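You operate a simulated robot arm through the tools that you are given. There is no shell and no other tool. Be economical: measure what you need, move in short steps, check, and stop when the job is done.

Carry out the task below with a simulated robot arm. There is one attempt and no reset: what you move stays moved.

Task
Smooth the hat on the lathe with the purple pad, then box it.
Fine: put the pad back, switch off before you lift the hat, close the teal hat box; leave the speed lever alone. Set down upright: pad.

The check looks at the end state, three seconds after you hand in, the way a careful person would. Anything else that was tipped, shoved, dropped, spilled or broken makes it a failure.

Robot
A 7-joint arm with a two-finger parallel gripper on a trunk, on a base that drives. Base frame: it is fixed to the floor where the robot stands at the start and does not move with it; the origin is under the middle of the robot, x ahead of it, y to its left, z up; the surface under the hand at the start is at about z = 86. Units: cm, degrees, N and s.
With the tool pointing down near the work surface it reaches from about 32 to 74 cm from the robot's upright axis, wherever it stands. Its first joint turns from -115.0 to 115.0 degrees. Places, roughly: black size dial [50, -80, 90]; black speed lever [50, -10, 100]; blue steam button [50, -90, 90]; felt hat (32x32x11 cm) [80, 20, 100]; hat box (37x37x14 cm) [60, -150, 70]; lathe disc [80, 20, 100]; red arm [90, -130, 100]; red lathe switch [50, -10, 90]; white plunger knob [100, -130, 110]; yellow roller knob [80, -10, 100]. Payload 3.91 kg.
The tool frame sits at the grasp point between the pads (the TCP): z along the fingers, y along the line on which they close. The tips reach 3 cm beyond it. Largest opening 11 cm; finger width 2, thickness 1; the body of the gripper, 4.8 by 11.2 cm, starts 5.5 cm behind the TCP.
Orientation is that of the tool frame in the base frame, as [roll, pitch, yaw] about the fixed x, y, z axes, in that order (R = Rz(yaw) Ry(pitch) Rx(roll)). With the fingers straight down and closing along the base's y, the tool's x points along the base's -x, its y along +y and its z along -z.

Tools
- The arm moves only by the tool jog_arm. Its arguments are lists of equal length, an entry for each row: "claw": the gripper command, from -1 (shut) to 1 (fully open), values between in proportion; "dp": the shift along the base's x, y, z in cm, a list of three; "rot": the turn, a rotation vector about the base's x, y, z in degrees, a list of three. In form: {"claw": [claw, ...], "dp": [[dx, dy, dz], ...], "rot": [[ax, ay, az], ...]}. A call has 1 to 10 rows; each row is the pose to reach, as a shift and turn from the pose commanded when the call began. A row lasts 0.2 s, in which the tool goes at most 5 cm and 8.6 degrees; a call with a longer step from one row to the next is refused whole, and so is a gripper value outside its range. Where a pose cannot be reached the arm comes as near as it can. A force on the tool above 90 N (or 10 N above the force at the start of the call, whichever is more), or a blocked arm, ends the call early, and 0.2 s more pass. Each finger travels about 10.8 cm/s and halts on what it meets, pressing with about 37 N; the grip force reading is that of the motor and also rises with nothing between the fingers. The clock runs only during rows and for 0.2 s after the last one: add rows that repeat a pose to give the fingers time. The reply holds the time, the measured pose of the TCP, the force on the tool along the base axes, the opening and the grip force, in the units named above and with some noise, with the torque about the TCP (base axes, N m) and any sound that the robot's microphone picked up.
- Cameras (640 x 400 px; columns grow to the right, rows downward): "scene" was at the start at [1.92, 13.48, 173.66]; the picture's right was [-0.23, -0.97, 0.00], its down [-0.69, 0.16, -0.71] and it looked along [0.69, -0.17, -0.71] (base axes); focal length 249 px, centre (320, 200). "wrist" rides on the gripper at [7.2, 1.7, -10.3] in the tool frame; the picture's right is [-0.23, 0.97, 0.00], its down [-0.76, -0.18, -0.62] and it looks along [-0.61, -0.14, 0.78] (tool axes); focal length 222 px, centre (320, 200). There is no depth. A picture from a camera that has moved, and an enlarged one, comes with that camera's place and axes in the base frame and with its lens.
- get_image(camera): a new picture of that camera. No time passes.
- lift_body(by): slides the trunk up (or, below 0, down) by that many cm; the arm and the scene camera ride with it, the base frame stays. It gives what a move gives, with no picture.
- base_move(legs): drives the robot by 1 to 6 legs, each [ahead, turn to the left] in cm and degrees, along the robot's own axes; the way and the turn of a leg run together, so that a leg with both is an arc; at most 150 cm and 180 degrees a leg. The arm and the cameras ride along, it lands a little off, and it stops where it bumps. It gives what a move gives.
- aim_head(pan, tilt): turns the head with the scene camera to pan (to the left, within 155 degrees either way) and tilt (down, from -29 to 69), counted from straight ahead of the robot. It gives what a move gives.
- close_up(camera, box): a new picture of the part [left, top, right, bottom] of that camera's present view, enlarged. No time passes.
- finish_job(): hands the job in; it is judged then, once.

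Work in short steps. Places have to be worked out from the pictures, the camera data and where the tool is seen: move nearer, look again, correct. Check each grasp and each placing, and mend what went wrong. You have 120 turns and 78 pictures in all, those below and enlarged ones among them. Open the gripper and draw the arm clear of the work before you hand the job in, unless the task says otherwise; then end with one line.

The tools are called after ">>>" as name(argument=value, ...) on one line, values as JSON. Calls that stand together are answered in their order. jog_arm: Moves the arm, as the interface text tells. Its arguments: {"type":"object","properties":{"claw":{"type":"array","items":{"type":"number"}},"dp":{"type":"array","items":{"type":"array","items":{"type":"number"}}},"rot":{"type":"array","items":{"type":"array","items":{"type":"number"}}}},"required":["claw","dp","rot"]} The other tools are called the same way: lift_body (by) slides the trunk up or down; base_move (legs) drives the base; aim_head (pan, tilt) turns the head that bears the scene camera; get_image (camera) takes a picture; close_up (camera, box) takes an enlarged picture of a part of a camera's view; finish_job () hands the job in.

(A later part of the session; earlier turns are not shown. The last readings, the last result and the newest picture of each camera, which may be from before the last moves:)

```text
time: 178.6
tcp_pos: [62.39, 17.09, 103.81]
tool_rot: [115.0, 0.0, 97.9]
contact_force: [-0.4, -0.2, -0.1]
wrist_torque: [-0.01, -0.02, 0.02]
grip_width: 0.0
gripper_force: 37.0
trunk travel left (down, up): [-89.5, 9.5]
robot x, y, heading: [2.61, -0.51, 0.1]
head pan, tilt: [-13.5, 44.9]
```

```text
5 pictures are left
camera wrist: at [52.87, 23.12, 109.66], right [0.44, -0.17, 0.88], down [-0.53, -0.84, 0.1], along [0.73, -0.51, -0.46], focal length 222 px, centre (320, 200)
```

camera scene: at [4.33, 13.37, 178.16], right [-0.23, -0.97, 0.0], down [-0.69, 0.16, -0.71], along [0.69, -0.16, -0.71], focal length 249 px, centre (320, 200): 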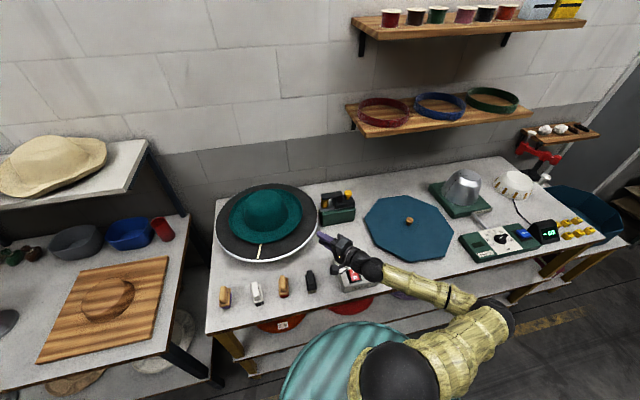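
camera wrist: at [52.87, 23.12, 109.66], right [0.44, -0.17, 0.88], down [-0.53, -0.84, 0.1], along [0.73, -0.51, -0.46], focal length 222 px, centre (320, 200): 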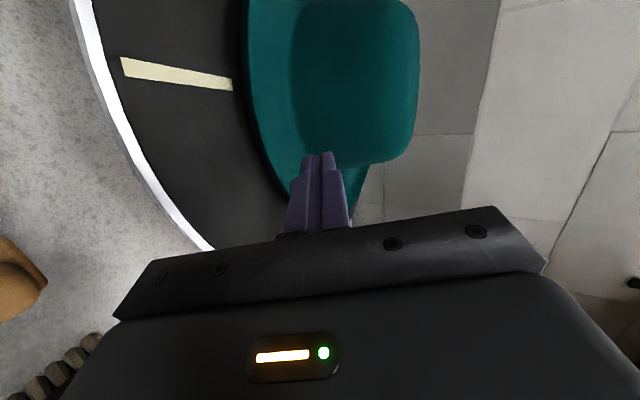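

It slipped off the rim: the readings suggest the lower finger's tip met the brim at z ≈ 97.5, so I was too high. With few pictures left, I probe the disc height by touch, closed fingers, just outside the brim.

>>> jog_arm(claw=[-1, -1, -1, -1], dp=[[-2.4, -0.3, 0], [-2.4, -0.3, -3], [-2.4, -0.3, -5], [-2.4, -0.3, -5]], rot=[[0, 0, 0], [0, 0, 0], [0, 0, 0], [0, 0, 0]])

>>> jog_arm(claw=[-1, -1], dp=[[0, 0, -0.5], [0, 0, -0.5]], rot=[[0, 0, 0], [0, 0, 0]])

>>> jog_arm(claw=[-1, -1], dp=[[0, 0, -0.4], [0, 0, -0.4]], rot=[[0, 0, 0], [0, 0, 0]])

>>> jog_arm(claw=[-1, -1], dp=[[0, 0, -0.4], [0, 0, -0.4]], rot=[[0, 0, 0], [0, 0, 0]])

```text
time: 179.6
tcp_pos: [59.94, 16.69, 98.82]
tool_rot: [114.9, 0.1, 98.0]
contact_force: [0.7, 0.1, -0.4]
wrist_torque: [-0.01, -0.01, -0.03]
grip_width: 0.03
gripper_force: 37.1
trunk travel left (down, up): [-89.5, 9.5]
robot x, y, heading: [2.69, 0.14, 0.1]
head pan, tilt: [-13.5, 44.9]
```

```text
time: 180.2
tcp_pos: [59.79, 16.53, 98.31]
tool_rot: [114.9, 0.2, 97.8]
contact_force: [0.4, -0.5, 0.1]
wrist_torque: [0.02, -0.01, 0.0]
grip_width: 0.0
gripper_force: 36.9
trunk travel left (down, up): [-89.5, 9.5]
robot x, y, heading: [2.38, -0.13, -0.1]
head pan, tilt: [-13.5, 44.9]
```

```text
time: 180.8
tcp_pos: [59.89, 16.62, 98.07]
tool_rot: [114.6, 0.1, 97.9]
contact_force: [-0.2, 0.0, 14.1]
wrist_torque: [0.07, -0.33, 0.05]
grip_width: 0.02
gripper_force: 37.2
trunk travel left (down, up): [-89.5, 9.5]
robot x, y, heading: [2.66, -0.04, 0.1]
head pan, tilt: [-13.5, 44.9]
```

```text
time: 181.4
tcp_pos: [59.83, 16.64, 97.99]
tool_rot: [114.1, 0.1, 97.8]
contact_force: [-2.1, 0.9, 43.3]
wrist_torque: [0.19, -0.95, 0.05]
grip_width: 0.0
gripper_force: 36.9
trunk travel left (down, up): [-89.5, 9.5]
robot x, y, heading: [1.95, -0.11, -0.0]
head pan, tilt: [-13.5, 44.9]
```

The disc top is at z ≈ 95.9. I'll use a flatter tilt (10°) with the fingers 4 cm apart, slide the lower finger just above the disc under the brim, and only then close.

>>> jog_arm(claw=[-1, -0.7, -0.4, -0.27, -0.27, -0.27], dp=[[-1, -0.2, 2.5], [-1.3, -0.4, 4], [-1.3, -0.4, 4], [-1.3, -0.4, 4], [-1.3, -0.4, 2.8], [-1.3, -0.4, 2.8]], rot=[[0, 0, 0], [1.05, -7.4, 0], [2.1, -14.85, 0], [2.1, -14.85, 0], [2.1, -14.85, 0], [2.1, -14.85, 0]])

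```text
time: 182.8
tcp_pos: [58.68, 16.34, 100.25]
tool_rot: [99.7, 0.1, 97.9]
contact_force: [-0.5, 0.9, 0.2]
wrist_torque: [0.02, 0.02, 0.03]
grip_width: 4.03
gripper_force: 0.0
trunk travel left (down, up): [-89.5, 9.5]
robot x, y, heading: [2.07, -0.45, 0.1]
head pan, tilt: [-13.5, 44.9]
```

I lower 0.6 cm and slide forward under the brim, reading the force.

>>> jog_arm(claw=[-0.27, -0.27, -0.27, -0.27, -0.27], dp=[[0, 0, -0.55], [1, 0.14, -0.55], [2, 0.28, -0.55], [3, 0.42, -0.55], [3, 0.42, -0.55]], rot=[[0, 0, 0], [0, 0, 0], [0, 0, 0], [0, 0, 0], [0, 0, 0]])

>>> jog_arm(claw=[-0.27, -0.27, -0.27], dp=[[0.5, 0.07, 0], [1, 0.14, 0], [1, 0.14, 0]], rot=[[0, 0, 0], [0, 0, 0], [0, 0, 0]])

>>> jog_arm(claw=[-0.27, -0.27, -0.27], dp=[[0.4, 0.05, 0], [0.8, 0.11, 0], [0.8, 0.11, 0]], rot=[[0, 0, 0], [0, 0, 0], [0, 0, 0]])

```text
time: 184.0
tcp_pos: [61.62, 16.53, 99.8]
tool_rot: [99.8, 0.1, 97.8]
contact_force: [0.1, 0.0, -0.1]
wrist_torque: [0.0, 0.02, 0.0]
grip_width: 4.03
gripper_force: 0.1
trunk travel left (down, up): [-89.5, 9.5]
robot x, y, heading: [2.5, -0.19, 0.2]
head pan, tilt: [-13.5, 44.9]
```

```text
time: 184.8
tcp_pos: [62.61, 16.68, 99.78]
tool_rot: [100.1, 0.1, 97.9]
contact_force: [0.4, -0.8, -0.7]
wrist_torque: [0.0, 0.01, -0.01]
grip_width: 4.03
gripper_force: 0.1
trunk travel left (down, up): [-89.5, 9.5]
robot x, y, heading: [2.58, 0.25, -0.4]
head pan, tilt: [-13.5, 44.9]
```

```text
time: 185.6
tcp_pos: [62.77, 16.87, 99.82]
tool_rot: [100.0, 0.1, 98.0]
contact_force: [-42.2, -8.1, 5.3]
wrist_torque: [-0.24, 1.0, -0.48]
grip_width: 4.18
gripper_force: 1.2
trunk travel left (down, up): [-89.5, 9.5]
robot x, y, heading: [2.61, -0.29, 0.1]
head pan, tilt: [-13.5, 44.9]
```

The underside rises steeply at the edge: contacts at radius 14.8 (z 97.5) and radius 14.4 (z 96.9) show that the rim curls up at about 50°. I back off and tilt the hand to 50° so the fingers lie along that curled rim.

>>> jog_arm(claw=[-0.27, -0.27, -0.27, -0.4, -0.5, -0.6, -0.6, -0.6], dp=[[-3, -0.4, 0], [-3, -0.4, 2], [-3, -0.4, 3.5], [-3, -0.4, 3.5], [-3, -0.4, 3.5], [-3, -0.4, 3.5], [-2.45, -0.4, 3.1], [-2.45, -0.4, 3.1]], rot=[[0, 0, 0], [-1.1, 7.92, 0], [-2.23, 15.84, 0], [-3.34, 23.8, 0], [-4.46, 31.7, 0], [-5.57, 39.6, 0], [-5.57, 39.6, 0], [-5.57, 39.6, 0]])

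```text
time: 187.4
tcp_pos: [60.98, 16.55, 102.84]
tool_rot: [140.0, 0.2, 98.0]
contact_force: [-0.8, -0.2, -0.8]
wrist_torque: [0.0, -0.01, 0.0]
grip_width: 2.21
gripper_force: 0.0
trunk travel left (down, up): [-89.5, 9.5]
robot x, y, heading: [2.34, -0.17, -0.1]
head pan, tilt: [-13.5, 44.9]
```

I advance along the 50° direction in small steps to (63.7, 16.9, 99.9).

>>> jog_arm(claw=[-0.6, -0.6, -0.6, -0.6], dp=[[0.2, 0, 0.1], [1, 0.1, -0.85], [1.75, 0.23, -1.75], [1.75, 0.23, -1.75]], rot=[[0, 0, 0], [0, 0, 0], [0, 0, 0], [0, 0, 0]])

>>> jog_arm(claw=[-0.6, -0.6, -0.6], dp=[[0.5, 0.07, -0.6], [0.97, 0.13, -1.15], [0.97, 0.13, -1.15]], rot=[[0, 0, 0], [0, 0, 0], [0, 0, 0]])

>>> close_up(camera="wrist", box=[200, 60, 440, 230])

```text
time: 188.4
tcp_pos: [62.61, 16.83, 101.03]
tool_rot: [139.9, 0.2, 97.8]
contact_force: [-0.2, 0.0, -0.4]
wrist_torque: [0.01, 0.03, -0.02]
grip_width: 2.19
gripper_force: 0.0
trunk travel left (down, up): [-89.5, 9.5]
robot x, y, heading: [2.53, -0.06, -0.1]
head pan, tilt: [-13.5, 44.9]
```

```text
time: 189.2
tcp_pos: [63.49, 16.96, 100.27]
tool_rot: [139.7, 0.0, 98.1]
contact_force: [-14.8, -1.6, 22.6]
wrist_torque: [-0.03, -0.46, 0.08]
grip_width: 2.39
gripper_force: 1.0
trunk travel left (down, up): [-89.5, 9.5]
robot x, y, heading: [2.68, -0.01, -0.1]
head pan, tilt: [-13.5, 44.9]
```

```text
2.35 times, centred on (320, 145) of wrist
camera zoom: at [57.13, 23.46, 109.23], right [0.77, -0.12, 0.63], down [-0.43, -0.83, 0.36], along [0.48, -0.55, -0.69], focal length 523 px, centre (320, 329)
```

zoom: 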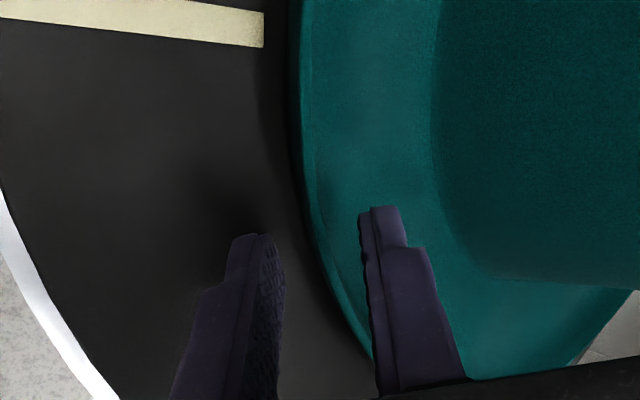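

Now the upper fingertip touched the brim's top at z ≈ 99 (radius 13.5). So the brim is flat and thin at about z 98.7, with a solid face beneath it at radius 14.5 and about 1.1 cm of overhang. I go back to an almost level hand and pinch that overhang at the right height.

>>> jog_arm(claw=[-0.6, -0.6, -0.6, -0.6, -0.6, -0.55, -0.5, -0.5, -0.5], dp=[[-1.3, -0.2, 1.5], [-2.6, -0.3, 3], [-3.5, -0.4, 3], [-3.8, -0.45, 3], [-3.8, -0.45, 2.5], [-3.8, -0.45, 1.5], [-3.8, -0.45, 0.5], [-3.8, -0.45, -0.6], [-3.8, -0.45, -0.6]], rot=[[0, 0, 0], [1.17, -8.3, 0], [2.34, -16.6, 0], [3.5, -25, 0], [4.7, -33.3, 0], [5.85, -41.6, 0], [5.85, -41.6, 0], [5.85, -41.6, 0], [5.85, -41.6, 0]])

```text
time: 191.2
tcp_pos: [60.05, 16.5, 99.24]
tool_rot: [97.9, 0.1, 98.0]
contact_force: [-0.6, -0.4, 0.6]
wrist_torque: [0.03, 0.02, 0.01]
grip_width: 2.77
gripper_force: 0.1
trunk travel left (down, up): [-89.5, 9.5]
robot x, y, heading: [2.25, 0.21, 0.0]
head pan, tilt: [-13.5, 44.9]
```

I advance to just short of the face and close.

>>> jog_arm(claw=[-0.5, -0.5, -0.5, -0.5], dp=[[1, 0.14, -0.15], [2, 0.28, -0.15], [2.65, 0.37, -0.15], [2.65, 0.37, -0.15]], rot=[[0, 0, 0], [0, 0, 0], [0, 0, 0], [0, 0, 0]])

>>> jog_arm(claw=[-0.7, -0.85, -1, -1, -1], dp=[[0, 0, 0], [0, 0, 0], [0, 0, 0], [0, 0, 0], [0, 0, 0]], rot=[[0, 0, 0], [0, 0, 0], [0, 0, 0], [0, 0, 0], [0, 0, 0]])

```text
time: 192.2
tcp_pos: [62.51, 16.91, 99.2]
tool_rot: [97.9, 0.0, 97.9]
contact_force: [-2.4, -0.8, 0.6]
wrist_torque: [0.02, 0.04, -0.06]
grip_width: 2.73
gripper_force: 0.0
trunk travel left (down, up): [-89.5, 9.5]
robot x, y, heading: [2.62, -0.17, 0.1]
head pan, tilt: [-13.5, 44.9]
```

```text
time: 193.4
tcp_pos: [62.44, 16.7, 99.4]
tool_rot: [97.8, 0.2, 97.9]
contact_force: [-12.2, -1.3, 5.3]
wrist_torque: [-0.07, -0.13, -0.14]
grip_width: 0.02
gripper_force: 36.7
trunk travel left (down, up): [-89.5, 9.5]
robot x, y, heading: [1.98, -0.07, -0.1]
head pan, tilt: [-13.5, 44.9]
```

It closed to nothing, so the rim is a wedge (flat top, sloping underside) and a level hand slides off. At 25° the hand did grip it (1.28 cm) until I backed away. I repeat that tilt 0.5 cm lower, keep pressing in, and lift without backing off.

>>> jog_arm(claw=[-1, -0.8, -0.56, -0.56, -0.56, -0.56], dp=[[-2, -0.3, 0.5], [-3.1, -0.57, 1.5], [-3.1, -0.57, 2.06], [-3.1, -0.57, 2.06], [-3.1, -0.57, 2.06], [-3.1, -0.57, 2.06]], rot=[[0, 0, 0], [-1.18, 8.4, 0], [-2.36, 16.8, 0], [-2.36, 16.8, 0], [-2.36, 16.8, 0], [-2.36, 16.8, 0]])

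```text
time: 194.8
tcp_pos: [59.57, 16.35, 101.12]
tool_rot: [114.8, 0.1, 97.9]
contact_force: [0.2, 0.1, 0.0]
wrist_torque: [-0.02, -0.04, 0.0]
grip_width: 2.41
gripper_force: 0.1
trunk travel left (down, up): [-89.5, 9.5]
robot x, y, heading: [2.35, -0.23, 0.2]
head pan, tilt: [-13.5, 44.9]
```

On position. I advance along the 25° line to contact and close while still pressing in.

>>> jog_arm(claw=[-0.56, -0.56, -0.56, -0.56, -0.56], dp=[[1.2, 0.15, -0.55], [2.4, 0.3, -1.1], [3.2, 0.4, -1.5], [3.6, 0.45, -1.7], [3.6, 0.45, -1.7]], rot=[[0, 0, 0], [0, 0, 0], [0, 0, 0], [0, 0, 0], [0, 0, 0]])

>>> jog_arm(claw=[-0.65, -0.75, -0.85, -1, -1, -1], dp=[[0.2, 0, 0], [0.4, 0.05, 0], [0.5, 0.05, 0], [0.5, 0.05, 0], [0.5, 0.05, 0], [0.5, 0.05, 0]], rot=[[0, 0, 0], [0, 0, 0], [0, 0, 0], [0, 0, 0], [0, 0, 0], [0, 0, 0]])

```text
time: 196.0
tcp_pos: [63.24, 16.66, 99.45]
tool_rot: [114.9, 0.1, 98.0]
contact_force: [-0.9, -0.5, 1.0]
wrist_torque: [-0.02, 0.02, -0.01]
grip_width: 2.42
gripper_force: 0.0
trunk travel left (down, up): [-89.5, 9.5]
robot x, y, heading: [2.86, 0.18, 0.2]
head pan, tilt: [-13.5, 44.9]
```

```text
time: 197.4
tcp_pos: [63.11, 16.74, 99.4]
tool_rot: [115.2, 0.1, 98.0]
contact_force: [-33.2, -8.0, -14.0]
wrist_torque: [0.09, 1.14, -0.59]
grip_width: 1.63
gripper_force: 37.1
trunk travel left (down, up): [-89.5, 9.5]
robot x, y, heading: [2.73, 0.0, 0.2]
head pan, tilt: [-13.5, 44.9]
```

It now grips 1.63 cm of the rim. I lift gently without backing off and read the load.

>>> jog_arm(claw=[-1, -1, -1, -1], dp=[[0, 0, 0.3], [0, 0, 0.7], [0, 0, 1.1], [0, 0, 1.5]], rot=[[0, 0, 0], [0, 0, 0], [0, 0, 0], [0, 0, 0]])

```text
time: 198.4
tcp_pos: [62.82, 16.64, 100.94]
tool_rot: [115.3, 0.1, 98.0]
contact_force: [-40.7, -8.9, -16.6]
wrist_torque: [0.08, 1.07, -0.55]
grip_width: 0.37
gripper_force: 37.3
trunk travel left (down, up): [-89.5, 9.5]
robot x, y, heading: [1.95, -0.18, 0.2]
head pan, tilt: [-13.5, 44.9]
```

It slid to 0.37 cm while rising but still holds something. I spend one picture to see what is happening.

>>> get_image(camera="wrist")

```text
3 pictures are left
camera wrist: at [53.38, 22.8, 106.86], right [0.44, -0.17, 0.88], down [-0.53, -0.84, 0.11], along [0.72, -0.51, -0.46], focal length 222 px, centre (320, 200)
```

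wrist: 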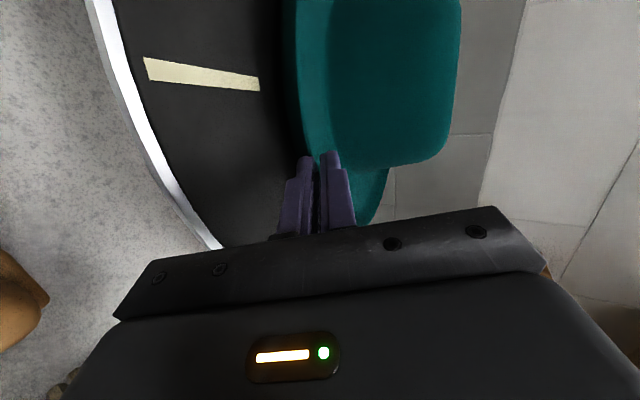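

The rim has in fact risen: the gap under the brim has widened. So the hat tilts up with the hand, held only at its thin edge. I raise it a bit further, then in one quick move open slightly and push in, so the lower finger scoops under the brim.

>>> jog_arm(claw=[-1, -1, -1, -1], dp=[[0.1, 0, 0.5], [0.2, 0, 1], [0.3, 0, 1.5], [0.4, 0, 2]], rot=[[0, 0, 0], [0, 0, 0], [0, 0, 0], [0, 0, 0]])

```text
time: 199.4
tcp_pos: [63.15, 16.71, 102.97]
tool_rot: [115.3, -0.1, 98.1]
contact_force: [-51.5, -10.1, -13.6]
wrist_torque: [0.07, 1.11, -0.66]
grip_width: 0.18
gripper_force: 37.9
trunk travel left (down, up): [-89.5, 9.5]
robot x, y, heading: [2.28, 0.13, -0.0]
head pan, tilt: [-13.5, 44.9]
```

It still holds. Now the scoop: I open a little while pushing in, in stages, then close again.

>>> jog_arm(claw=[-0.75, -0.65, -0.55, -0.5, -1, -1, -1, -1], dp=[[1.0, 0.14, -0.1], [1.8, 0.25, -0.4], [2.6, 0.36, -0.7], [3.2, 0.45, -1.0], [3.2, 0.45, -1.0], [3.2, 0.45, -1.0], [3.2, 0.45, -1.0], [3.2, 0.45, -1.0]], rot=[[0, 0, 0], [0, 0, 0], [0, 0, 0], [0, 0, 0], [0, 0, 0], [0, 0, 0], [0, 0, 0], [0, 0, 0]])

```text
time: 200.0
tcp_pos: [63.53, 17.26, 102.27]
tool_rot: [116.4, -0.1, 99.0]
contact_force: [-63.6, -10.3, 10.3]
wrist_torque: [-0.35, 1.41, -0.65]
grip_width: 2.91
gripper_force: 9.6
trunk travel left (down, up): [-89.5, 9.5]
robot x, y, heading: [2.44, 0.11, 0.3]
head pan, tilt: [-13.5, 44.9]
stopped in row 2: the force on the tool passed its limit at 95 N (the readings are from after the stop); the commanded pose is now the measured one
```

It stopped on force with the fingers spread to 2.9 cm. I close now and read what's between them.

>>> jog_arm(claw=[-0.8, -1, -1, -1], dp=[[0, 0, 0], [0, 0, 0], [0, 0, 0], [0, 0, 0]], rot=[[0, 0, 0], [0, 0, 0], [0, 0, 0], [0, 0, 0]])

```text
time: 201.0
tcp_pos: [63.15, 17.14, 102.49]
tool_rot: [116.4, -0.2, 98.8]
contact_force: [-80.5, -15.4, -7.3]
wrist_torque: [-0.13, 1.35, -1.05]
grip_width: 0.2
gripper_force: 37.0
trunk travel left (down, up): [-89.5, 9.5]
robot x, y, heading: [2.59, -0.5, -0.1]
head pan, tilt: [-13.5, 44.9]
```

The hat seems held laterally, and I still have only the rim's tip. I need to understand the underside, so I use one enlarged view.

>>> close_up(camera="wrist", box=[200, 0, 500, 220])

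```text
1.82 times, centred on (350, 110) of wrist
camera zoom: at [53.77, 23.04, 108.5], right [0.47, -0.16, 0.87], down [-0.51, -0.85, 0.12], along [0.72, -0.5, -0.48], focal length 404 px, centre (266, 364)
```

zoom: 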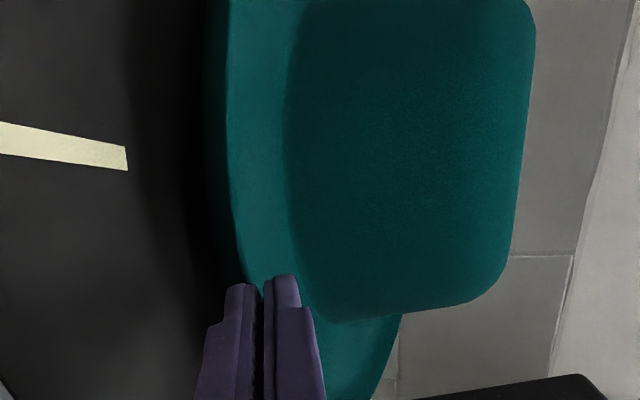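

The brim is thin and is now flush between the fingers, with the hat's front raised. The −80 N suggests the crown's inside is jammed on the form under it, so the hat wants to move towards the hand as it tilts. I let the hand yield back and up, and read the force.

>>> jog_arm(claw=[-1, -1, -1], dp=[[-0.4, -0.05, 0.2], [-0.8, -0.1, 0.4], [-0.8, -0.1, 0.4]], rot=[[0, 0, 0], [0, 0, 0], [0, 0, 0]])

```text
time: 201.8
tcp_pos: [63.23, 17.07, 102.91]
tool_rot: [115.9, -0.2, 98.8]
contact_force: [-54.5, -9.0, -8.5]
wrist_torque: [-0.01, 1.02, -0.54]
grip_width: 0.17
gripper_force: 37.0
trunk travel left (down, up): [-89.5, 9.5]
robot x, y, heading: [1.8, -0.15, 0.3]
head pan, tilt: [-13.5, 44.9]
```

The force fell from 80 to 54 N with the grip kept. I keep yielding back.

>>> jog_arm(claw=[-1, -1, -1, -1], dp=[[-0.5, -0.07, 0.1], [-1, -0.14, 0.3], [-1.4, -0.2, 0.5], [-1.4, -0.2, 0.5]], rot=[[0, 0, 0], [0, 0, 0], [0, 0, 0], [0, 0, 0]])

```text
time: 202.8
tcp_pos: [62.71, 16.89, 103.35]
tool_rot: [115.4, 0.0, 98.3]
contact_force: [0.2, 0.8, 0.1]
wrist_torque: [0.0, -0.01, 0.01]
grip_width: 0.03
gripper_force: 36.9
trunk travel left (down, up): [-89.5, 9.5]
robot x, y, heading: [2.51, -0.17, 0.0]
head pan, tilt: [-13.5, 44.9]
```

I lost the edge again, but this taught me the rim: about 3 cm thick with a rounded edge, and it stayed up on the lower finger during the scoop. I repeat: pinch and raise as before, then open wider (3.9 cm) and level the hand while pushing in. First back to the pre-approach.

>>> jog_arm(claw=[-1, -0.8, -0.56, -0.56, -0.56], dp=[[-2, -0.3, 0], [-3.1, -0.5, -1], [-3.1, -0.5, -2.2], [-3.1, -0.5, -2.2], [-3.1, -0.5, -2.2]], rot=[[0, 0, 0], [0, 0, 0], [0, 0, 0], [0, 0, 0], [0, 0, 0]])

>>> jog_arm(claw=[-0.56, -0.56, -0.56, -0.56, -0.56], dp=[[1.2, 0.15, -0.55], [2.4, 0.3, -1.1], [3.2, 0.4, -1.5], [3.6, 0.45, -1.7], [3.6, 0.45, -1.7]], rot=[[0, 0, 0], [0, 0, 0], [0, 0, 0], [0, 0, 0], [0, 0, 0]])

>>> jog_arm(claw=[-0.65, -0.75, -0.85, -1, -1, -1], dp=[[0.2, 0, 0], [0.4, 0.05, 0], [0.5, 0.05, 0], [0.5, 0.05, 0], [0.5, 0.05, 0], [0.5, 0.05, 0]], rot=[[0, 0, 0], [0, 0, 0], [0, 0, 0], [0, 0, 0], [0, 0, 0], [0, 0, 0]])

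```text
time: 204.0
tcp_pos: [59.52, 16.26, 101.31]
tool_rot: [115.6, 0.0, 98.3]
contact_force: [-0.2, -0.1, -0.9]
wrist_torque: [-0.01, -0.02, 0.01]
grip_width: 2.43
gripper_force: 0.1
trunk travel left (down, up): [-89.5, 9.5]
robot x, y, heading: [2.58, -0.24, 0.0]
head pan, tilt: [-13.5, 44.9]
```

```text
time: 205.2
tcp_pos: [63.07, 16.85, 99.4]
tool_rot: [115.6, 0.0, 98.4]
contact_force: [-0.6, 0.0, 1.3]
wrist_torque: [-0.05, 0.0, 0.02]
grip_width: 2.4
gripper_force: 0.1
trunk travel left (down, up): [-89.5, 9.5]
robot x, y, heading: [2.01, 0.21, 0.5]
head pan, tilt: [-13.5, 44.9]
```

```text
time: 206.6
tcp_pos: [63.3, 16.75, 99.26]
tool_rot: [115.9, 0.0, 98.5]
contact_force: [-34.1, -7.3, -13.3]
wrist_torque: [0.07, 1.1, -0.51]
grip_width: 1.79
gripper_force: 36.6
trunk travel left (down, up): [-89.5, 9.5]
robot x, y, heading: [2.77, -0.14, -0.1]
head pan, tilt: [-13.5, 44.9]
```

A deeper pinch now (1.79 cm). I lift the front 3 cm as before, keeping pressed in.

>>> jog_arm(claw=[-1, -1, -1, -1, -1, -1], dp=[[0.2, 0, 0.4], [0.3, 0, 0.9], [0.4, 0, 1.4], [0.5, 0, 2], [0.6, 0, 2.6], [0.7, 0, 3.2]], rot=[[0, 0, 0], [0, 0, 0], [0, 0, 0], [0, 0, 0], [0, 0, 0], [0, 0, 0]])

```text
time: 208.0
tcp_pos: [63.23, 16.95, 102.58]
tool_rot: [116.3, -0.2, 98.8]
contact_force: [-54.7, -10.1, -16.1]
wrist_torque: [-0.16, 1.45, -0.57]
grip_width: 1.2
gripper_force: 36.4
trunk travel left (down, up): [-89.5, 9.5]
robot x, y, heading: [2.52, -0.17, 0.1]
head pan, tilt: [-13.5, 44.9]
```

It's raised 3 cm with 1.2 cm still gripped. Now the scoop: open to about 3.9 cm, level the hand and push in, then close.

>>> jog_arm(claw=[-0.35, -0.25, -0.25, -0.25, -0.6, -1, -1, -1], dp=[[0.2, 0, -0.5], [1.0, 0.14, -0.8], [1.8, 0.25, -0.8], [2.4, 0.34, -0.8], [2.4, 0.34, -0.8], [2.4, 0.34, -0.8], [2.4, 0.34, -0.8], [2.4, 0.34, -0.8]], rot=[[0.8, -6, 0], [1.6, -12, 0], [2, -15, 0], [2, -15, 0], [2, -15, 0], [2, -15, 0], [2, -15, 0], [2, -15, 0]])

```text
time: 208.7
tcp_pos: [63.56, 17.26, 100.63]
tool_rot: [105.6, 0.0, 99.3]
contact_force: [-42.6, -5.6, -4.4]
wrist_torque: [-0.19, 1.42, -0.42]
grip_width: 4.79
gripper_force: 7.3
trunk travel left (down, up): [-89.5, 9.5]
robot x, y, heading: [2.43, 0.2, 0.1]
head pan, tilt: [-13.5, 44.9]
stopped in row 3: the force on the tool passed its limit at 97 N (the readings are from after the stop); the commanded pose is now the measured one
```

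The lower finger seems to have got further in (tip at x ≈ 66.4, beneath the rim). I close and read the width.

>>> jog_arm(claw=[-0.6, -1, -1, -1, -1], dp=[[0, 0, 0], [0, 0, 0], [0, 0, 0], [0, 0, 0], [0, 0, 0]], rot=[[0, 0, 0], [0, 0, 0], [0, 0, 0], [0, 0, 0], [0, 0, 0]])

```text
time: 209.8
tcp_pos: [63.16, 17.25, 101.24]
tool_rot: [104.9, 0.0, 99.3]
contact_force: [-76.1, -13.4, 5.1]
wrist_torque: [-0.07, 0.87, -0.76]
grip_width: 1.19
gripper_force: 37.1
trunk travel left (down, up): [-89.5, 9.5]
robot x, y, heading: [1.96, -0.25, 0.0]
head pan, tilt: [-13.5, 44.9]
```

The edge is held at 1.19 cm with the front still raised. I try lifting further along the arc, watching the grip.

>>> jog_arm(claw=[-1, -1, -1, -1, -1, -1], dp=[[-0.2, 0, 0.7], [-0.2, 0, 1.4], [-0.2, 0, 2.1], [-0.2, 0, 2.8], [-0.1, 0, 3.5], [-0.1, 0, 4]], rot=[[0, 0, 0], [0.2, -1.3, 0], [0.4, -2.6, 0], [0.5, -3.9, 0], [0.7, -5.2, 0], [0.8, -6, 0]])

```text
time: 211.2
tcp_pos: [63.85, 17.1, 105.44]
tool_rot: [98.2, 0.1, 99.0]
contact_force: [-38.7, -5.9, 1.0]
wrist_torque: [-0.1, 0.36, -0.36]
grip_width: 0.0
gripper_force: 36.7
trunk travel left (down, up): [-89.5, 9.5]
robot x, y, heading: [2.22, -0.17, 0.0]
head pan, tilt: [-13.5, 44.9]
```

The grip reads zero but something still presses on the tips, so the hat may be propped on them. I use one picture to decide.

>>> get_image(camera="wrist")

```text
1 pictures are left
camera wrist: at [52.9, 22.85, 108.58], right [0.17, -0.2, 0.96], down [-0.52, -0.85, -0.09], along [0.84, -0.48, -0.25], focal length 222 px, centre (320, 200)
```

wrist: 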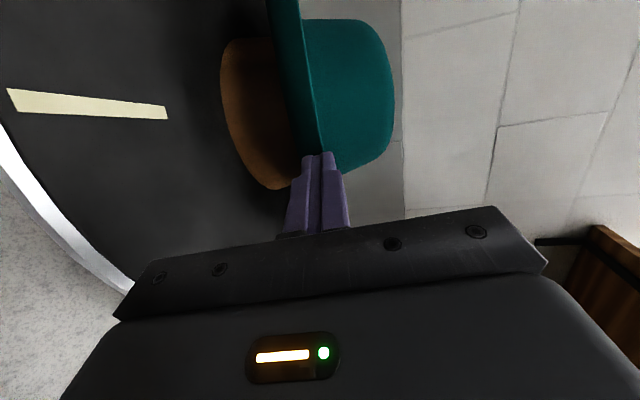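

Very helpful: the whole front is up, the hat is almost off a small brown crown form, and there's free space under the brim. Now a quick scoop: open wide while moving in so the brim lands on the lower finger, then close.

>>> jog_arm(claw=[0, 0, -0.3, -1, -1, -1, -1], dp=[[1.2, 0.2, -0.8], [4.0, 0.6, -0.8], [4.5, 0.7, -0.8], [4.5, 0.7, -0.8], [4.5, 0.7, -0.8], [4.5, 0.7, -0.8], [4.5, 0.7, -0.8]], rot=[[0, 0, 0], [0, 0, 0], [0, 0, 0], [0, 0, 0], [0, 0, 0], [0, 0, 0], [0, 0, 0]])

```text
time: 211.8
tcp_pos: [66.25, 17.83, 102.22]
tool_rot: [101.9, 0.1, 99.7]
contact_force: [0.2, -0.4, -1.4]
wrist_torque: [-0.07, 0.2, 0.04]
grip_width: 1.81
gripper_force: 14.9
trunk travel left (down, up): [-89.5, 9.5]
robot x, y, heading: [2.36, -0.0, -0.0]
head pan, tilt: [-13.5, 44.9]
stopped in row 2: the force on the tool passed its limit at 158 N (the readings are from after the stop); the commanded pose is now the measured one
```

The hand is now 2.4 cm further in with no load. I close and read the width.

>>> jog_arm(claw=[-1, -1, -1, -1], dp=[[0, 0, 0], [0, 0, 0], [0, 0, 0], [0, 0, 0]], rot=[[0, 0, 0], [0, 0, 0], [0, 0, 0], [0, 0, 0]])

```text
time: 212.8
tcp_pos: [66.09, 17.79, 102.42]
tool_rot: [101.7, 0.1, 99.8]
contact_force: [0.4, 1.6, -1.4]
wrist_torque: [-0.04, 0.12, -0.03]
grip_width: 1.06
gripper_force: 37.1
trunk travel left (down, up): [-89.5, 9.5]
robot x, y, heading: [2.48, 0.31, 0.3]
head pan, tilt: [-13.5, 44.9]
```

It grips 1.06 cm with no side force, so that looks like the brim itself, held deep. I lift and check the load.

>>> jog_arm(claw=[-1, -1, -1, -1, -1], dp=[[0, 0, 0.6], [0, 0, 1.5], [0, 0, 2.5], [0, 0, 3.5], [0, 0, 3.5]], rot=[[0, 0, 0], [0, 0, 0], [0, 0, 0], [0, 0, 0], [0, 0, 0]])

```text
time: 214.1
tcp_pos: [66.17, 17.72, 105.87]
tool_rot: [101.8, 0.1, 99.8]
contact_force: [0.3, 0.4, -1.2]
wrist_torque: [-0.02, 0.09, -0.01]
grip_width: 0.99
gripper_force: 37.5
trunk travel left (down, up): [-89.5, 9.5]
robot x, y, heading: [2.23, 0.13, 0.2]
head pan, tilt: [-13.5, 44.9]
```

It holds, and the load is light. I continue up until the hat is clear of the form.

>>> jog_arm(claw=[-1, -1, -1, -1, -1, -1, -1, -1, -1, -1], dp=[[0, 0, 1.2], [0, 0, 2.6], [0, 0, 4], [0, 0, 5.5], [0, 0, 7], [0, 0, 9], [0, 0, 11], [0, 0, 13], [0, 0, 15], [0, 0, 15]], rot=[[0, 0, 0], [0, 0, 0], [0, 0, 0], [0, 0, 0], [0, 0, 0], [0, 0, 0], [0, 0, 0], [0, 0, 0], [0, 0, 0], [0, 0, 0]])

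```text
time: 216.2
tcp_pos: [66.07, 17.92, 120.85]
tool_rot: [101.8, 0.1, 99.8]
contact_force: [-0.6, -0.3, -1.5]
wrist_torque: [-0.02, 0.06, -0.01]
grip_width: 0.93
gripper_force: 36.4
trunk travel left (down, up): [-89.5, 9.5]
robot x, y, heading: [1.88, 0.02, -0.1]
head pan, tilt: [-13.5, 44.9]
```

The hat seems to hang in the grip (0.93 cm, light load). I raise the trunk, back away from the table and drive round towards the box, so that my last picture can show both the hat and the box.

>>> lift_body(by=8)

>>> base_move(legs=[[-30, 0], [0, -90], [92, 0], [0, 45]])

>>> aim_head(pan=12, tilt=45)

```text
time: 217.4
tcp_pos: [66.02, 17.93, 128.77]
tool_rot: [101.8, 0.1, 99.7]
contact_force: [1.1, -0.1, -1.1]
wrist_torque: [0.0, 0.03, -0.02]
grip_width: 0.97
gripper_force: 37.7
trunk travel left (down, up): [-97.5, 1.5]
robot x, y, heading: [2.5, -0.03, 0.3]
head pan, tilt: [-13.5, 44.9]
```

```text
time: 232.9
tcp_pos: [16.97, -139.27, 128.69]
tool_rot: [101.8, 0.0, 40.8]
contact_force: [0.3, 0.4, -1.5]
wrist_torque: [0.1, 0.06, -0.01]
grip_width: 0.94
gripper_force: 37.4
trunk travel left (down, up): [-97.5, 1.5]
robot x, y, heading: [-31.04, -94.14, -59.1]
head pan, tilt: [-13.5, 44.9]
stopped in leg 4: the robot was blocked; the commanded pose is now the measured one
```

```text
time: 233.8
tcp_pos: [16.92, -139.29, 128.75]
tool_rot: [101.8, 0.0, 40.8]
contact_force: [0.0, -0.8, -1.9]
wrist_torque: [0.06, 0.05, -0.02]
grip_width: 0.94
gripper_force: 36.3
trunk travel left (down, up): [-97.5, 1.5]
robot x, y, heading: [-31.53, -94.0, -58.9]
head pan, tilt: [12.0, 45.0]
```

The turn was blocked at −59°. I use the last picture now to see the hat, the box and the obstacle.

>>> get_image(camera="scene")

```text
0 pictures are left
camera scene: at [-15.68, -86.74, 186.14], right [-0.73, -0.68, 0.0], down [-0.48, 0.52, -0.71], along [0.48, -0.52, -0.71], focal length 249 px, centre (320, 200)
```

scene: 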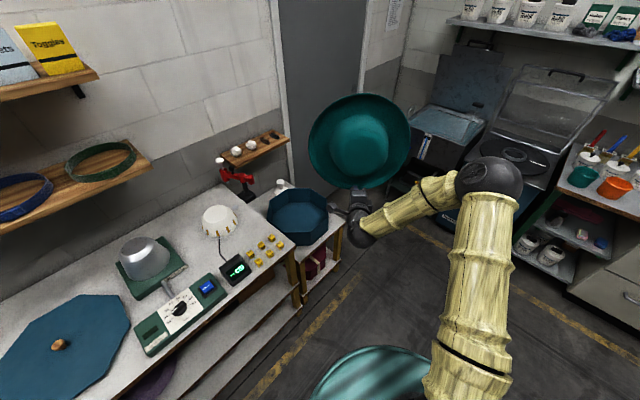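

The hat is in my hand, held by its rim and tipped up about 67°. The box centre is at about (60, −150) with its rim at z ≈ 77. Ahead of the robot the floor is clear, so I drive 40 cm forward and then tilt the hand down 67° to level the hat.

>>> base_move(legs=[[40, 0]])

>>> jog_arm(claw=[-1, -1, -1, -1, -1, -1, -1, -1, -1], dp=[[0, 0, 0], [0, 0, 0], [0, 0, 0], [0, 0, 0], [0, 0, 0], [0, 0, 0], [0, 0, 0], [0, 0, 0], [0, 0, 0]], rot=[[6.3, 5.45, 0], [12.6, 10.9, 0], [18.9, 16.35, 0], [25.2, 21.8, 0], [31.5, 27.2, 0], [37.8, 32.6, 0], [44.1, 38, 0], [50.4, 43.5, 0], [50.7, 43.75, 0]])

```text
time: 236.6
tcp_pos: [38.03, -173.29, 128.72]
tool_rot: [101.7, 0.0, 41.2]
contact_force: [-0.3, -0.3, -1.6]
wrist_torque: [0.03, 0.05, -0.01]
grip_width: 0.94
gripper_force: 37.1
trunk travel left (down, up): [-97.5, 1.5]
robot x, y, heading: [-10.59, -128.01, -58.3]
head pan, tilt: [12.0, 45.0]
```

```text
time: 238.6
tcp_pos: [37.97, -173.07, 128.83]
tool_rot: [168.9, -0.3, 41.0]
contact_force: [-0.2, 0.5, -1.5]
wrist_torque: [0.13, 0.15, -0.01]
grip_width: 0.93
gripper_force: 36.8
trunk travel left (down, up): [-97.5, 1.5]
robot x, y, heading: [-10.87, -127.71, -58.5]
head pan, tilt: [12.0, 45.0]
```

The torque now matches a level hat of about 0.13 kg, still firmly held. I move it over the box so its centre comes to (60, −150), then lower the trunk.

>>> jog_arm(claw=[-1, -1, -1, -1, -1, -1, -1, -1, -1], dp=[[1.5, 4.4, 0], [3, 8.8, 0], [4.5, 13.2, 0], [6, 17.6, 0], [7.5, 22, 0], [9, 26.4, 0], [10.5, 30.8, 0], [11.8, 34.9, 0], [11.8, 34.9, 0]], rot=[[0, 0, 0], [0, 0, 0], [0, 0, 0], [0, 0, 0], [0, 0, 0], [0, 0, 0], [0, 0, 0], [0, 0, 0], [0, 0, 0]])

>>> lift_body(by=-30)

```text
time: 240.6
tcp_pos: [49.82, -138.39, 128.88]
tool_rot: [168.8, -0.3, 40.9]
contact_force: [1.2, 0.2, -0.7]
wrist_torque: [0.18, 0.11, -0.01]
grip_width: 0.92
gripper_force: 37.4
trunk travel left (down, up): [-97.5, 1.5]
robot x, y, heading: [-10.57, -128.16, -58.8]
head pan, tilt: [12.0, 45.0]
```

```text
time: 243.6
tcp_pos: [49.73, -138.25, 98.76]
tool_rot: [168.7, -0.4, 41.0]
contact_force: [0.5, 0.8, -1.8]
wrist_torque: [0.15, 0.15, -0.02]
grip_width: 0.92
gripper_force: 36.7
trunk travel left (down, up): [-67.5, 31.5]
robot x, y, heading: [-10.28, -127.92, -58.8]
head pan, tilt: [12.0, 45.0]
```

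Clear so far. I lower in steps, watching for contact with the box rim.

>>> lift_body(by=-13)

>>> lift_body(by=-4)

>>> lift_body(by=-2)

```text
time: 245.2
tcp_pos: [49.79, -138.12, 85.91]
tool_rot: [168.7, -0.3, 41.1]
contact_force: [0.1, -0.1, -1.1]
wrist_torque: [0.2, 0.17, -0.01]
grip_width: 0.93
gripper_force: 37.4
trunk travel left (down, up): [-54.5, 44.5]
robot x, y, heading: [-10.37, -127.86, -58.5]
head pan, tilt: [12.0, 45.0]
```

```text
time: 246.0
tcp_pos: [49.8, -138.15, 81.85]
tool_rot: [168.7, -0.4, 41.0]
contact_force: [-0.2, -0.1, -1.6]
wrist_torque: [0.2, 0.14, 0.01]
grip_width: 0.93
gripper_force: 37.0
trunk travel left (down, up): [-50.5, 48.5]
robot x, y, heading: [-10.89, -127.81, -58.6]
head pan, tilt: [12.0, 45.0]
```

```text
time: 246.7
tcp_pos: [49.74, -138.08, 80.13]
tool_rot: [168.5, -0.5, 41.0]
contact_force: [-5.1, 1.1, 15.5]
wrist_torque: [0.04, -0.16, 0.0]
grip_width: 0.93
gripper_force: 37.3
trunk travel left (down, up): [-48.5, 50.5]
robot x, y, heading: [-10.52, -128.25, -58.6]
head pan, tilt: [12.0, 45.0]
```

Contact at the near side shows the hat's near edge on the box wall. Re-measuring the picture, the box centre is nearer (63.8, −153) with the rim at about z 75.5. I raise, shift (+3.8, −3) and lower again.

>>> lift_body(by=3)

>>> jog_arm(claw=[-1, -1, -1], dp=[[2, -1.5, 0], [3.8, -3, 0], [3.8, -3, 0]], rot=[[0, 0, 0], [0, 0, 0], [0, 0, 0]])

>>> lift_body(by=-3)

>>> lift_body(by=-1)

>>> lift_body(by=-1)

```text
time: 247.4
tcp_pos: [49.83, -138.17, 82.8]
tool_rot: [168.8, -0.2, 41.0]
contact_force: [-0.9, 0.1, -1.0]
wrist_torque: [0.16, 0.15, 0.05]
grip_width: 0.92
gripper_force: 36.6
trunk travel left (down, up): [-51.5, 47.5]
robot x, y, heading: [-10.48, -128.24, -58.8]
head pan, tilt: [12.0, 45.0]
```

```text
time: 248.2
tcp_pos: [53.69, -141.09, 82.98]
tool_rot: [168.8, -0.3, 41.1]
contact_force: [-1.0, 0.1, -0.3]
wrist_torque: [0.19, 0.15, -0.03]
grip_width: 0.92
gripper_force: 37.1
trunk travel left (down, up): [-51.5, 47.5]
robot x, y, heading: [-10.56, -128.19, -58.4]
head pan, tilt: [12.0, 45.0]
```

```text
time: 249.0
tcp_pos: [53.53, -141.18, 79.9]
tool_rot: [168.6, -0.3, 40.9]
contact_force: [0.9, 0.1, -1.5]
wrist_torque: [0.21, 0.14, 0.02]
grip_width: 0.95
gripper_force: 36.7
trunk travel left (down, up): [-48.5, 50.5]
robot x, y, heading: [-10.89, -128.15, -58.5]
head pan, tilt: [12.0, 45.0]
```

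```text
time: 249.6
tcp_pos: [53.64, -141.16, 78.93]
tool_rot: [168.7, -0.2, 41.0]
contact_force: [-0.5, 0.3, -2.1]
wrist_torque: [0.19, 0.12, 0.04]
grip_width: 0.92
gripper_force: 37.0
trunk travel left (down, up): [-47.5, 51.5]
robot x, y, heading: [-10.54, -128.18, -58.5]
head pan, tilt: [12.0, 45.0]
```

```text
time: 250.2
tcp_pos: [53.69, -141.11, 77.92]
tool_rot: [168.7, -0.3, 41.0]
contact_force: [-0.3, -0.1, -1.9]
wrist_torque: [0.15, 0.12, -0.04]
grip_width: 0.94
gripper_force: 37.1
trunk travel left (down, up): [-46.5, 52.5]
robot x, y, heading: [-10.5, -127.55, -58.6]
head pan, tilt: [12.0, 45.0]
```

It's inside the rim with no contact. I continue down in 1–2 cm steps.

>>> lift_body(by=-2)

>>> lift_body(by=-2)

>>> lift_body(by=-1)

>>> lift_body(by=-1)

```text
time: 250.8
tcp_pos: [53.46, -141.24, 75.96]
tool_rot: [168.8, -0.4, 41.0]
contact_force: [3.5, -2.4, 6.1]
wrist_torque: [0.28, 0.19, -0.01]
grip_width: 0.94
gripper_force: 37.2
trunk travel left (down, up): [-44.5, 54.5]
robot x, y, heading: [-10.74, -127.82, -58.6]
head pan, tilt: [12.0, 45.0]
```

```text
time: 251.4
tcp_pos: [54.05, -141.19, 75.85]
tool_rot: [167.3, -1.6, 40.9]
contact_force: [-1.2, -1.6, 30.8]
wrist_torque: [0.37, 0.82, 0.01]
grip_width: 0.95
gripper_force: 36.9
trunk travel left (down, up): [-42.8, 56.2]
robot x, y, heading: [-10.4, -128.16, -58.8]
head pan, tilt: [12.0, 45.0]
stopped: the force on the tool passed its limit at 96 N (the readings are from after the stop); the commanded pose is now the measured one
```

```text
time: 252.0
tcp_pos: [53.9, -141.23, 75.89]
tool_rot: [166.7, -2.1, 40.9]
contact_force: [2.1, -5.0, 86.8]
wrist_torque: [0.68, 1.86, 0.06]
grip_width: 0.92
gripper_force: 36.9
trunk travel left (down, up): [-41.8, 57.2]
robot x, y, heading: [-10.52, -128.04, -58.7]
head pan, tilt: [12.0, 45.0]
```

```text
time: 252.3
tcp_pos: [54.36, -141.17, 75.98]
tool_rot: [166.2, -2.5, 40.8]
contact_force: [-2.3, -0.2, 35.8]
wrist_torque: [0.42, 0.87, 0.02]
grip_width: 0.93
gripper_force: 36.9
trunk travel left (down, up): [-41.6, 57.4]
robot x, y, heading: [-10.73, -127.87, -58.5]
head pan, tilt: [12.0, 45.0]
stopped: the force on the tool passed its limit at 102 N (the readings are from after the stop); the commanded pose is now the measured one
```

I pushed the outer finger onto the wall's top edge: the rim is at about z 73 and the centre nearer (65.2, −154.5). I raise 3 cm, shift 2 cm more inward, and lower again in smaller steps.

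>>> lift_body(by=3)

>>> jog_arm(claw=[-1, -1, -1], dp=[[0.6, -0.8, 0], [1.0, -1.6, 0], [1.0, -1.6, 0]], rot=[[0, 0, 0], [-1, -3, 0], [-1, -3, 0]])

>>> lift_body(by=-3.5)

>>> lift_body(by=-1)

```text
time: 253.1
tcp_pos: [54.46, -141.21, 78.31]
tool_rot: [166.8, -1.9, 40.8]
contact_force: [0.2, -0.3, -0.6]
wrist_torque: [0.15, 0.14, 0.0]
grip_width: 0.94
gripper_force: 36.7
trunk travel left (down, up): [-44.6, 54.4]
robot x, y, heading: [-10.66, -128.37, -58.5]
head pan, tilt: [12.0, 45.0]
```

```text
time: 253.9
tcp_pos: [55.3, -142.91, 78.35]
tool_rot: [164.0, -3.5, 41.1]
contact_force: [-0.6, 0.0, -1.7]
wrist_torque: [0.18, 0.13, 0.0]
grip_width: 0.93
gripper_force: 37.3
trunk travel left (down, up): [-44.6, 54.4]
robot x, y, heading: [-10.65, -128.02, -58.6]
head pan, tilt: [12.0, 45.0]
```

```text
time: 254.7
tcp_pos: [55.41, -142.77, 74.92]
tool_rot: [164.0, -3.6, 40.9]
contact_force: [-0.1, 0.2, -0.1]
wrist_torque: [0.16, 0.16, 0.03]
grip_width: 0.95
gripper_force: 37.0
trunk travel left (down, up): [-41.1, 57.9]
robot x, y, heading: [-10.81, -128.44, -58.5]
head pan, tilt: [12.0, 45.0]
```

```text
time: 255.2
tcp_pos: [55.5, -142.87, 73.88]
tool_rot: [163.9, -3.6, 41.0]
contact_force: [-0.2, 0.1, -1.2]
wrist_torque: [0.16, 0.14, -0.01]
grip_width: 0.96
gripper_force: 36.9
trunk travel left (down, up): [-40.1, 58.9]
robot x, y, heading: [-10.75, -128.07, -58.6]
head pan, tilt: [12.0, 45.0]
```

It's clear of the wall now. I level the hat by 5° and lower the last few centimetres in small steps.

>>> jog_arm(claw=[-1, -1], dp=[[0, 0, 0], [0, 0, 0]], rot=[[3.8, 3.3, 0], [3.8, 3.3, 0]])

>>> lift_body(by=-1)

>>> lift_body(by=-1)

>>> lift_body(by=-0.8)

```text
time: 255.8
tcp_pos: [55.4, -142.89, 73.84]
tool_rot: [169.1, -3.6, 40.6]
contact_force: [0.0, -0.7, -1.0]
wrist_torque: [0.14, 0.16, 0.01]
grip_width: 0.93
gripper_force: 36.9
trunk travel left (down, up): [-40.1, 58.9]
robot x, y, heading: [-11.23, -128.22, -58.5]
head pan, tilt: [12.0, 45.0]
```

```text
time: 256.4
tcp_pos: [55.45, -142.84, 72.9]
tool_rot: [169.0, -3.6, 40.6]
contact_force: [0.1, 0.4, -1.3]
wrist_torque: [0.16, 0.16, -0.02]
grip_width: 0.94
gripper_force: 36.7
trunk travel left (down, up): [-39.1, 59.9]
robot x, y, heading: [-10.65, -128.06, -58.6]
head pan, tilt: [12.0, 45.0]
```

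```text
time: 257.0
tcp_pos: [55.41, -142.76, 71.84]
tool_rot: [169.0, -3.6, 40.7]
contact_force: [0.1, 0.1, -0.9]
wrist_torque: [0.16, 0.11, 0.04]
grip_width: 0.94
gripper_force: 36.8
trunk travel left (down, up): [-38.1, 60.9]
robot x, y, heading: [-10.19, -128.13, -58.5]
head pan, tilt: [12.0, 45.0]
```

```text
time: 257.6
tcp_pos: [55.4, -142.88, 71.08]
tool_rot: [169.0, -3.6, 40.7]
contact_force: [-0.2, -0.1, -0.8]
wrist_torque: [0.17, 0.14, 0.02]
grip_width: 0.93
gripper_force: 37.6
trunk travel left (down, up): [-37.3, 61.7]
robot x, y, heading: [-10.53, -128.06, -58.7]
head pan, tilt: [12.0, 45.0]
```

Still free. I lower a little more, release the hat gently and raise the arm clear.

>>> lift_body(by=-1)

>>> lift_body(by=-0.7)

>>> jog_arm(claw=[-0.75, -0.65, -0.55, -0.55, -0.55], dp=[[0, 0, 0], [0, 0, 0], [0, 0, 0], [0, 0, 0], [0, 0, 0]], rot=[[0, 0, 0], [0, 0, 0], [0, 0, 0], [0, 0, 0], [0, 0, 0]])

>>> lift_body(by=8)

```text
time: 258.2
tcp_pos: [55.45, -142.79, 70.83]
tool_rot: [168.6, -4.1, 40.6]
contact_force: [5.6, -1.7, 39.6]
wrist_torque: [0.64, 2.23, 0.02]
grip_width: 0.95
gripper_force: 37.3
trunk travel left (down, up): [-36.3, 62.7]
robot x, y, heading: [-10.77, -128.06, -58.7]
head pan, tilt: [12.0, 45.0]
```

```text
time: 258.7
tcp_pos: [55.51, -142.61, 70.7]
tool_rot: [168.1, -4.3, 40.7]
contact_force: [6.0, 0.5, 79.3]
wrist_torque: [0.99, 3.95, -0.02]
grip_width: 0.92
gripper_force: 37.4
trunk travel left (down, up): [-35.6, 63.4]
robot x, y, heading: [-10.34, -128.08, -58.8]
head pan, tilt: [12.0, 45.0]
```

```text
time: 259.9
tcp_pos: [55.38, -142.76, 70.74]
tool_rot: [168.1, -4.5, 40.6]
contact_force: [6.7, -3.8, 80.8]
wrist_torque: [0.91, 3.84, -0.18]
grip_width: 1.45
gripper_force: 0.1
trunk travel left (down, up): [-35.6, 63.4]
robot x, y, heading: [-11.06, -128.31, -58.2]
head pan, tilt: [12.0, 45.0]
```

```text
time: 261.1
tcp_pos: [55.39, -142.7, 77.34]
tool_rot: [169.2, -3.5, 40.6]
contact_force: [-0.1, -0.7, 0.1]
wrist_torque: [0.02, -0.01, 0.01]
grip_width: 2.49
gripper_force: 0.1
trunk travel left (down, up): [-43.6, 55.4]
robot x, y, heading: [-10.28, -128.3, -58.8]
head pan, tilt: [12.0, 45.0]
```

The hat is released in the box (no load left on the hand). Now for the lid: I raise the trunk, straighten the tool to vertical, and drive back by the known free route to reach the lid's knob at about (68, −45).

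>>> lift_body(by=40)

>>> jog_arm(claw=[-0.3, 0, 0.3, 0.3], dp=[[0, 0, 0], [0, 0, 0], [0, 0, 0], [0, 0, 0]], rot=[[3, 5, 0], [5.9, 9.7, 0], [5.9, 9.7, 0], [5.9, 9.7, 0]])

>>> base_move(legs=[[-40, 0], [0, -31.4], [-94, 0], [0, 60], [44, 0]])

```text
time: 264.9
tcp_pos: [55.5, -142.87, 117.4]
tool_rot: [169.0, -3.6, 40.6]
contact_force: [-0.3, 0.3, 0.5]
wrist_torque: [-0.03, 0.02, 0.0]
grip_width: 2.47
gripper_force: 0.1
trunk travel left (down, up): [-83.6, 15.4]
robot x, y, heading: [-10.63, -128.01, -58.9]
head pan, tilt: [12.0, 45.0]
```

```text
time: 265.9
tcp_pos: [55.47, -142.83, 117.42]
tool_rot: [179.9, 0.1, 40.3]
contact_force: [0.3, -0.1, 0.4]
wrist_torque: [0.03, 0.0, -0.01]
grip_width: 7.15
gripper_force: 0.1
trunk travel left (down, up): [-83.6, 15.4]
robot x, y, heading: [-10.7, -127.98, -58.6]
head pan, tilt: [12.0, 45.0]
```

```text
time: 268.2
tcp_pos: [40.29, -117.37, 117.45]
tool_rot: [179.8, -0.3, 40.6]
contact_force: [0.3, -0.4, 0.0]
wrist_torque: [0.03, -0.01, -0.02]
grip_width: 7.14
gripper_force: 0.0
trunk travel left (down, up): [-83.6, 15.4]
robot x, y, heading: [-25.69, -103.06, -58.3]
head pan, tilt: [12.0, 45.0]
stopped in leg 1: the robot was blocked; the commanded pose is now the measured one
```

Backing was blocked: something stands behind to the right. Turning right to −90° first swings the rear away from it, and then I back along the corridor I came by.

>>> base_move(legs=[[0, -31.7], [-100, 0], [0, 60], [38, 0]])

```text
time: 282.6
tcp_pos: [72.74, -2.07, 117.59]
tool_rot: [179.8, -0.1, 68.7]
contact_force: [0.3, 0.1, 0.5]
wrist_torque: [0.03, 0.01, -0.01]
grip_width: 7.17
gripper_force: 0.1
trunk travel left (down, up): [-83.6, 15.4]
robot x, y, heading: [7.69, -20.34, -30.7]
head pan, tilt: [12.0, 45.0]
```

The robot is in place. I move the open hand over the knob at (68.2, −44.8) and descend in steps.

>>> jog_arm(claw=[0.3, 0.3, 0.3, 0.3, 0.3, 0.3, 0.3, 0.3, 0.3, 0.3], dp=[[-0.5, -4.7, 0], [-1, -9.4, 0], [-1.5, -14.1, 0], [-2, -18.8, 0], [-2.5, -23.5, 0], [-3, -28.2, 0], [-3.5, -32.9, 0], [-4, -37.6, 0], [-4.5, -42.3, 0], [-4.5, -42.7, 0]], rot=[[0, 0, 0], [0, 0, 0], [0, 0, 0], [0, 0, 0], [0, 0, 0], [0, 0, 0], [0, 0, 0], [0, 0, 0], [0, 0, 0], [0, 0, 0]])

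>>> jog_arm(claw=[0.3, 0.3, 0.3, 0.3, 0.3, 0.3, 0.3], dp=[[0, 0, -4.8], [0, 0, -9.6], [0, 0, -14.4], [0, 0, -19], [0, 0, -22.5], [0, 0, -24.5], [0, 0, -24.5]], rot=[[0, 0, 0], [0, 0, 0], [0, 0, 0], [0, 0, 0], [0, 0, 0], [0, 0, 0], [0, 0, 0]])

>>> jog_arm(claw=[0.3, 0.3, 0.3], dp=[[0, 0, -0.5], [0, 0, -1.0], [0, 0, -1.0]], rot=[[0, 0, 0], [0, 0, 0], [0, 0, 0]])

```text
time: 284.8
tcp_pos: [68.07, -44.94, 117.45]
tool_rot: [179.8, -0.1, 68.6]
contact_force: [0.2, 0.1, 0.1]
wrist_torque: [0.0, -0.01, 0.02]
grip_width: 7.15
gripper_force: 0.2
trunk travel left (down, up): [-83.6, 15.4]
robot x, y, heading: [7.62, -20.46, -30.5]
head pan, tilt: [12.0, 45.0]
```

```text
time: 286.4
tcp_pos: [68.15, -44.64, 92.94]
tool_rot: [179.8, -0.1, 68.7]
contact_force: [-0.3, -0.2, 0.0]
wrist_torque: [0.05, 0.02, 0.0]
grip_width: 7.13
gripper_force: 0.0
trunk travel left (down, up): [-83.6, 15.4]
robot x, y, heading: [7.72, -20.85, -30.6]
head pan, tilt: [12.0, 45.0]
```

```text
time: 287.2
tcp_pos: [68.31, -44.77, 92.14]
tool_rot: [179.6, -0.1, 68.7]
contact_force: [0.9, -0.4, 0.3]
wrist_torque: [0.01, -0.02, 0.0]
grip_width: 7.13
gripper_force: 0.1
trunk travel left (down, up): [-83.6, 15.4]
robot x, y, heading: [7.26, -20.18, -30.7]
head pan, tilt: [12.0, 45.0]
```

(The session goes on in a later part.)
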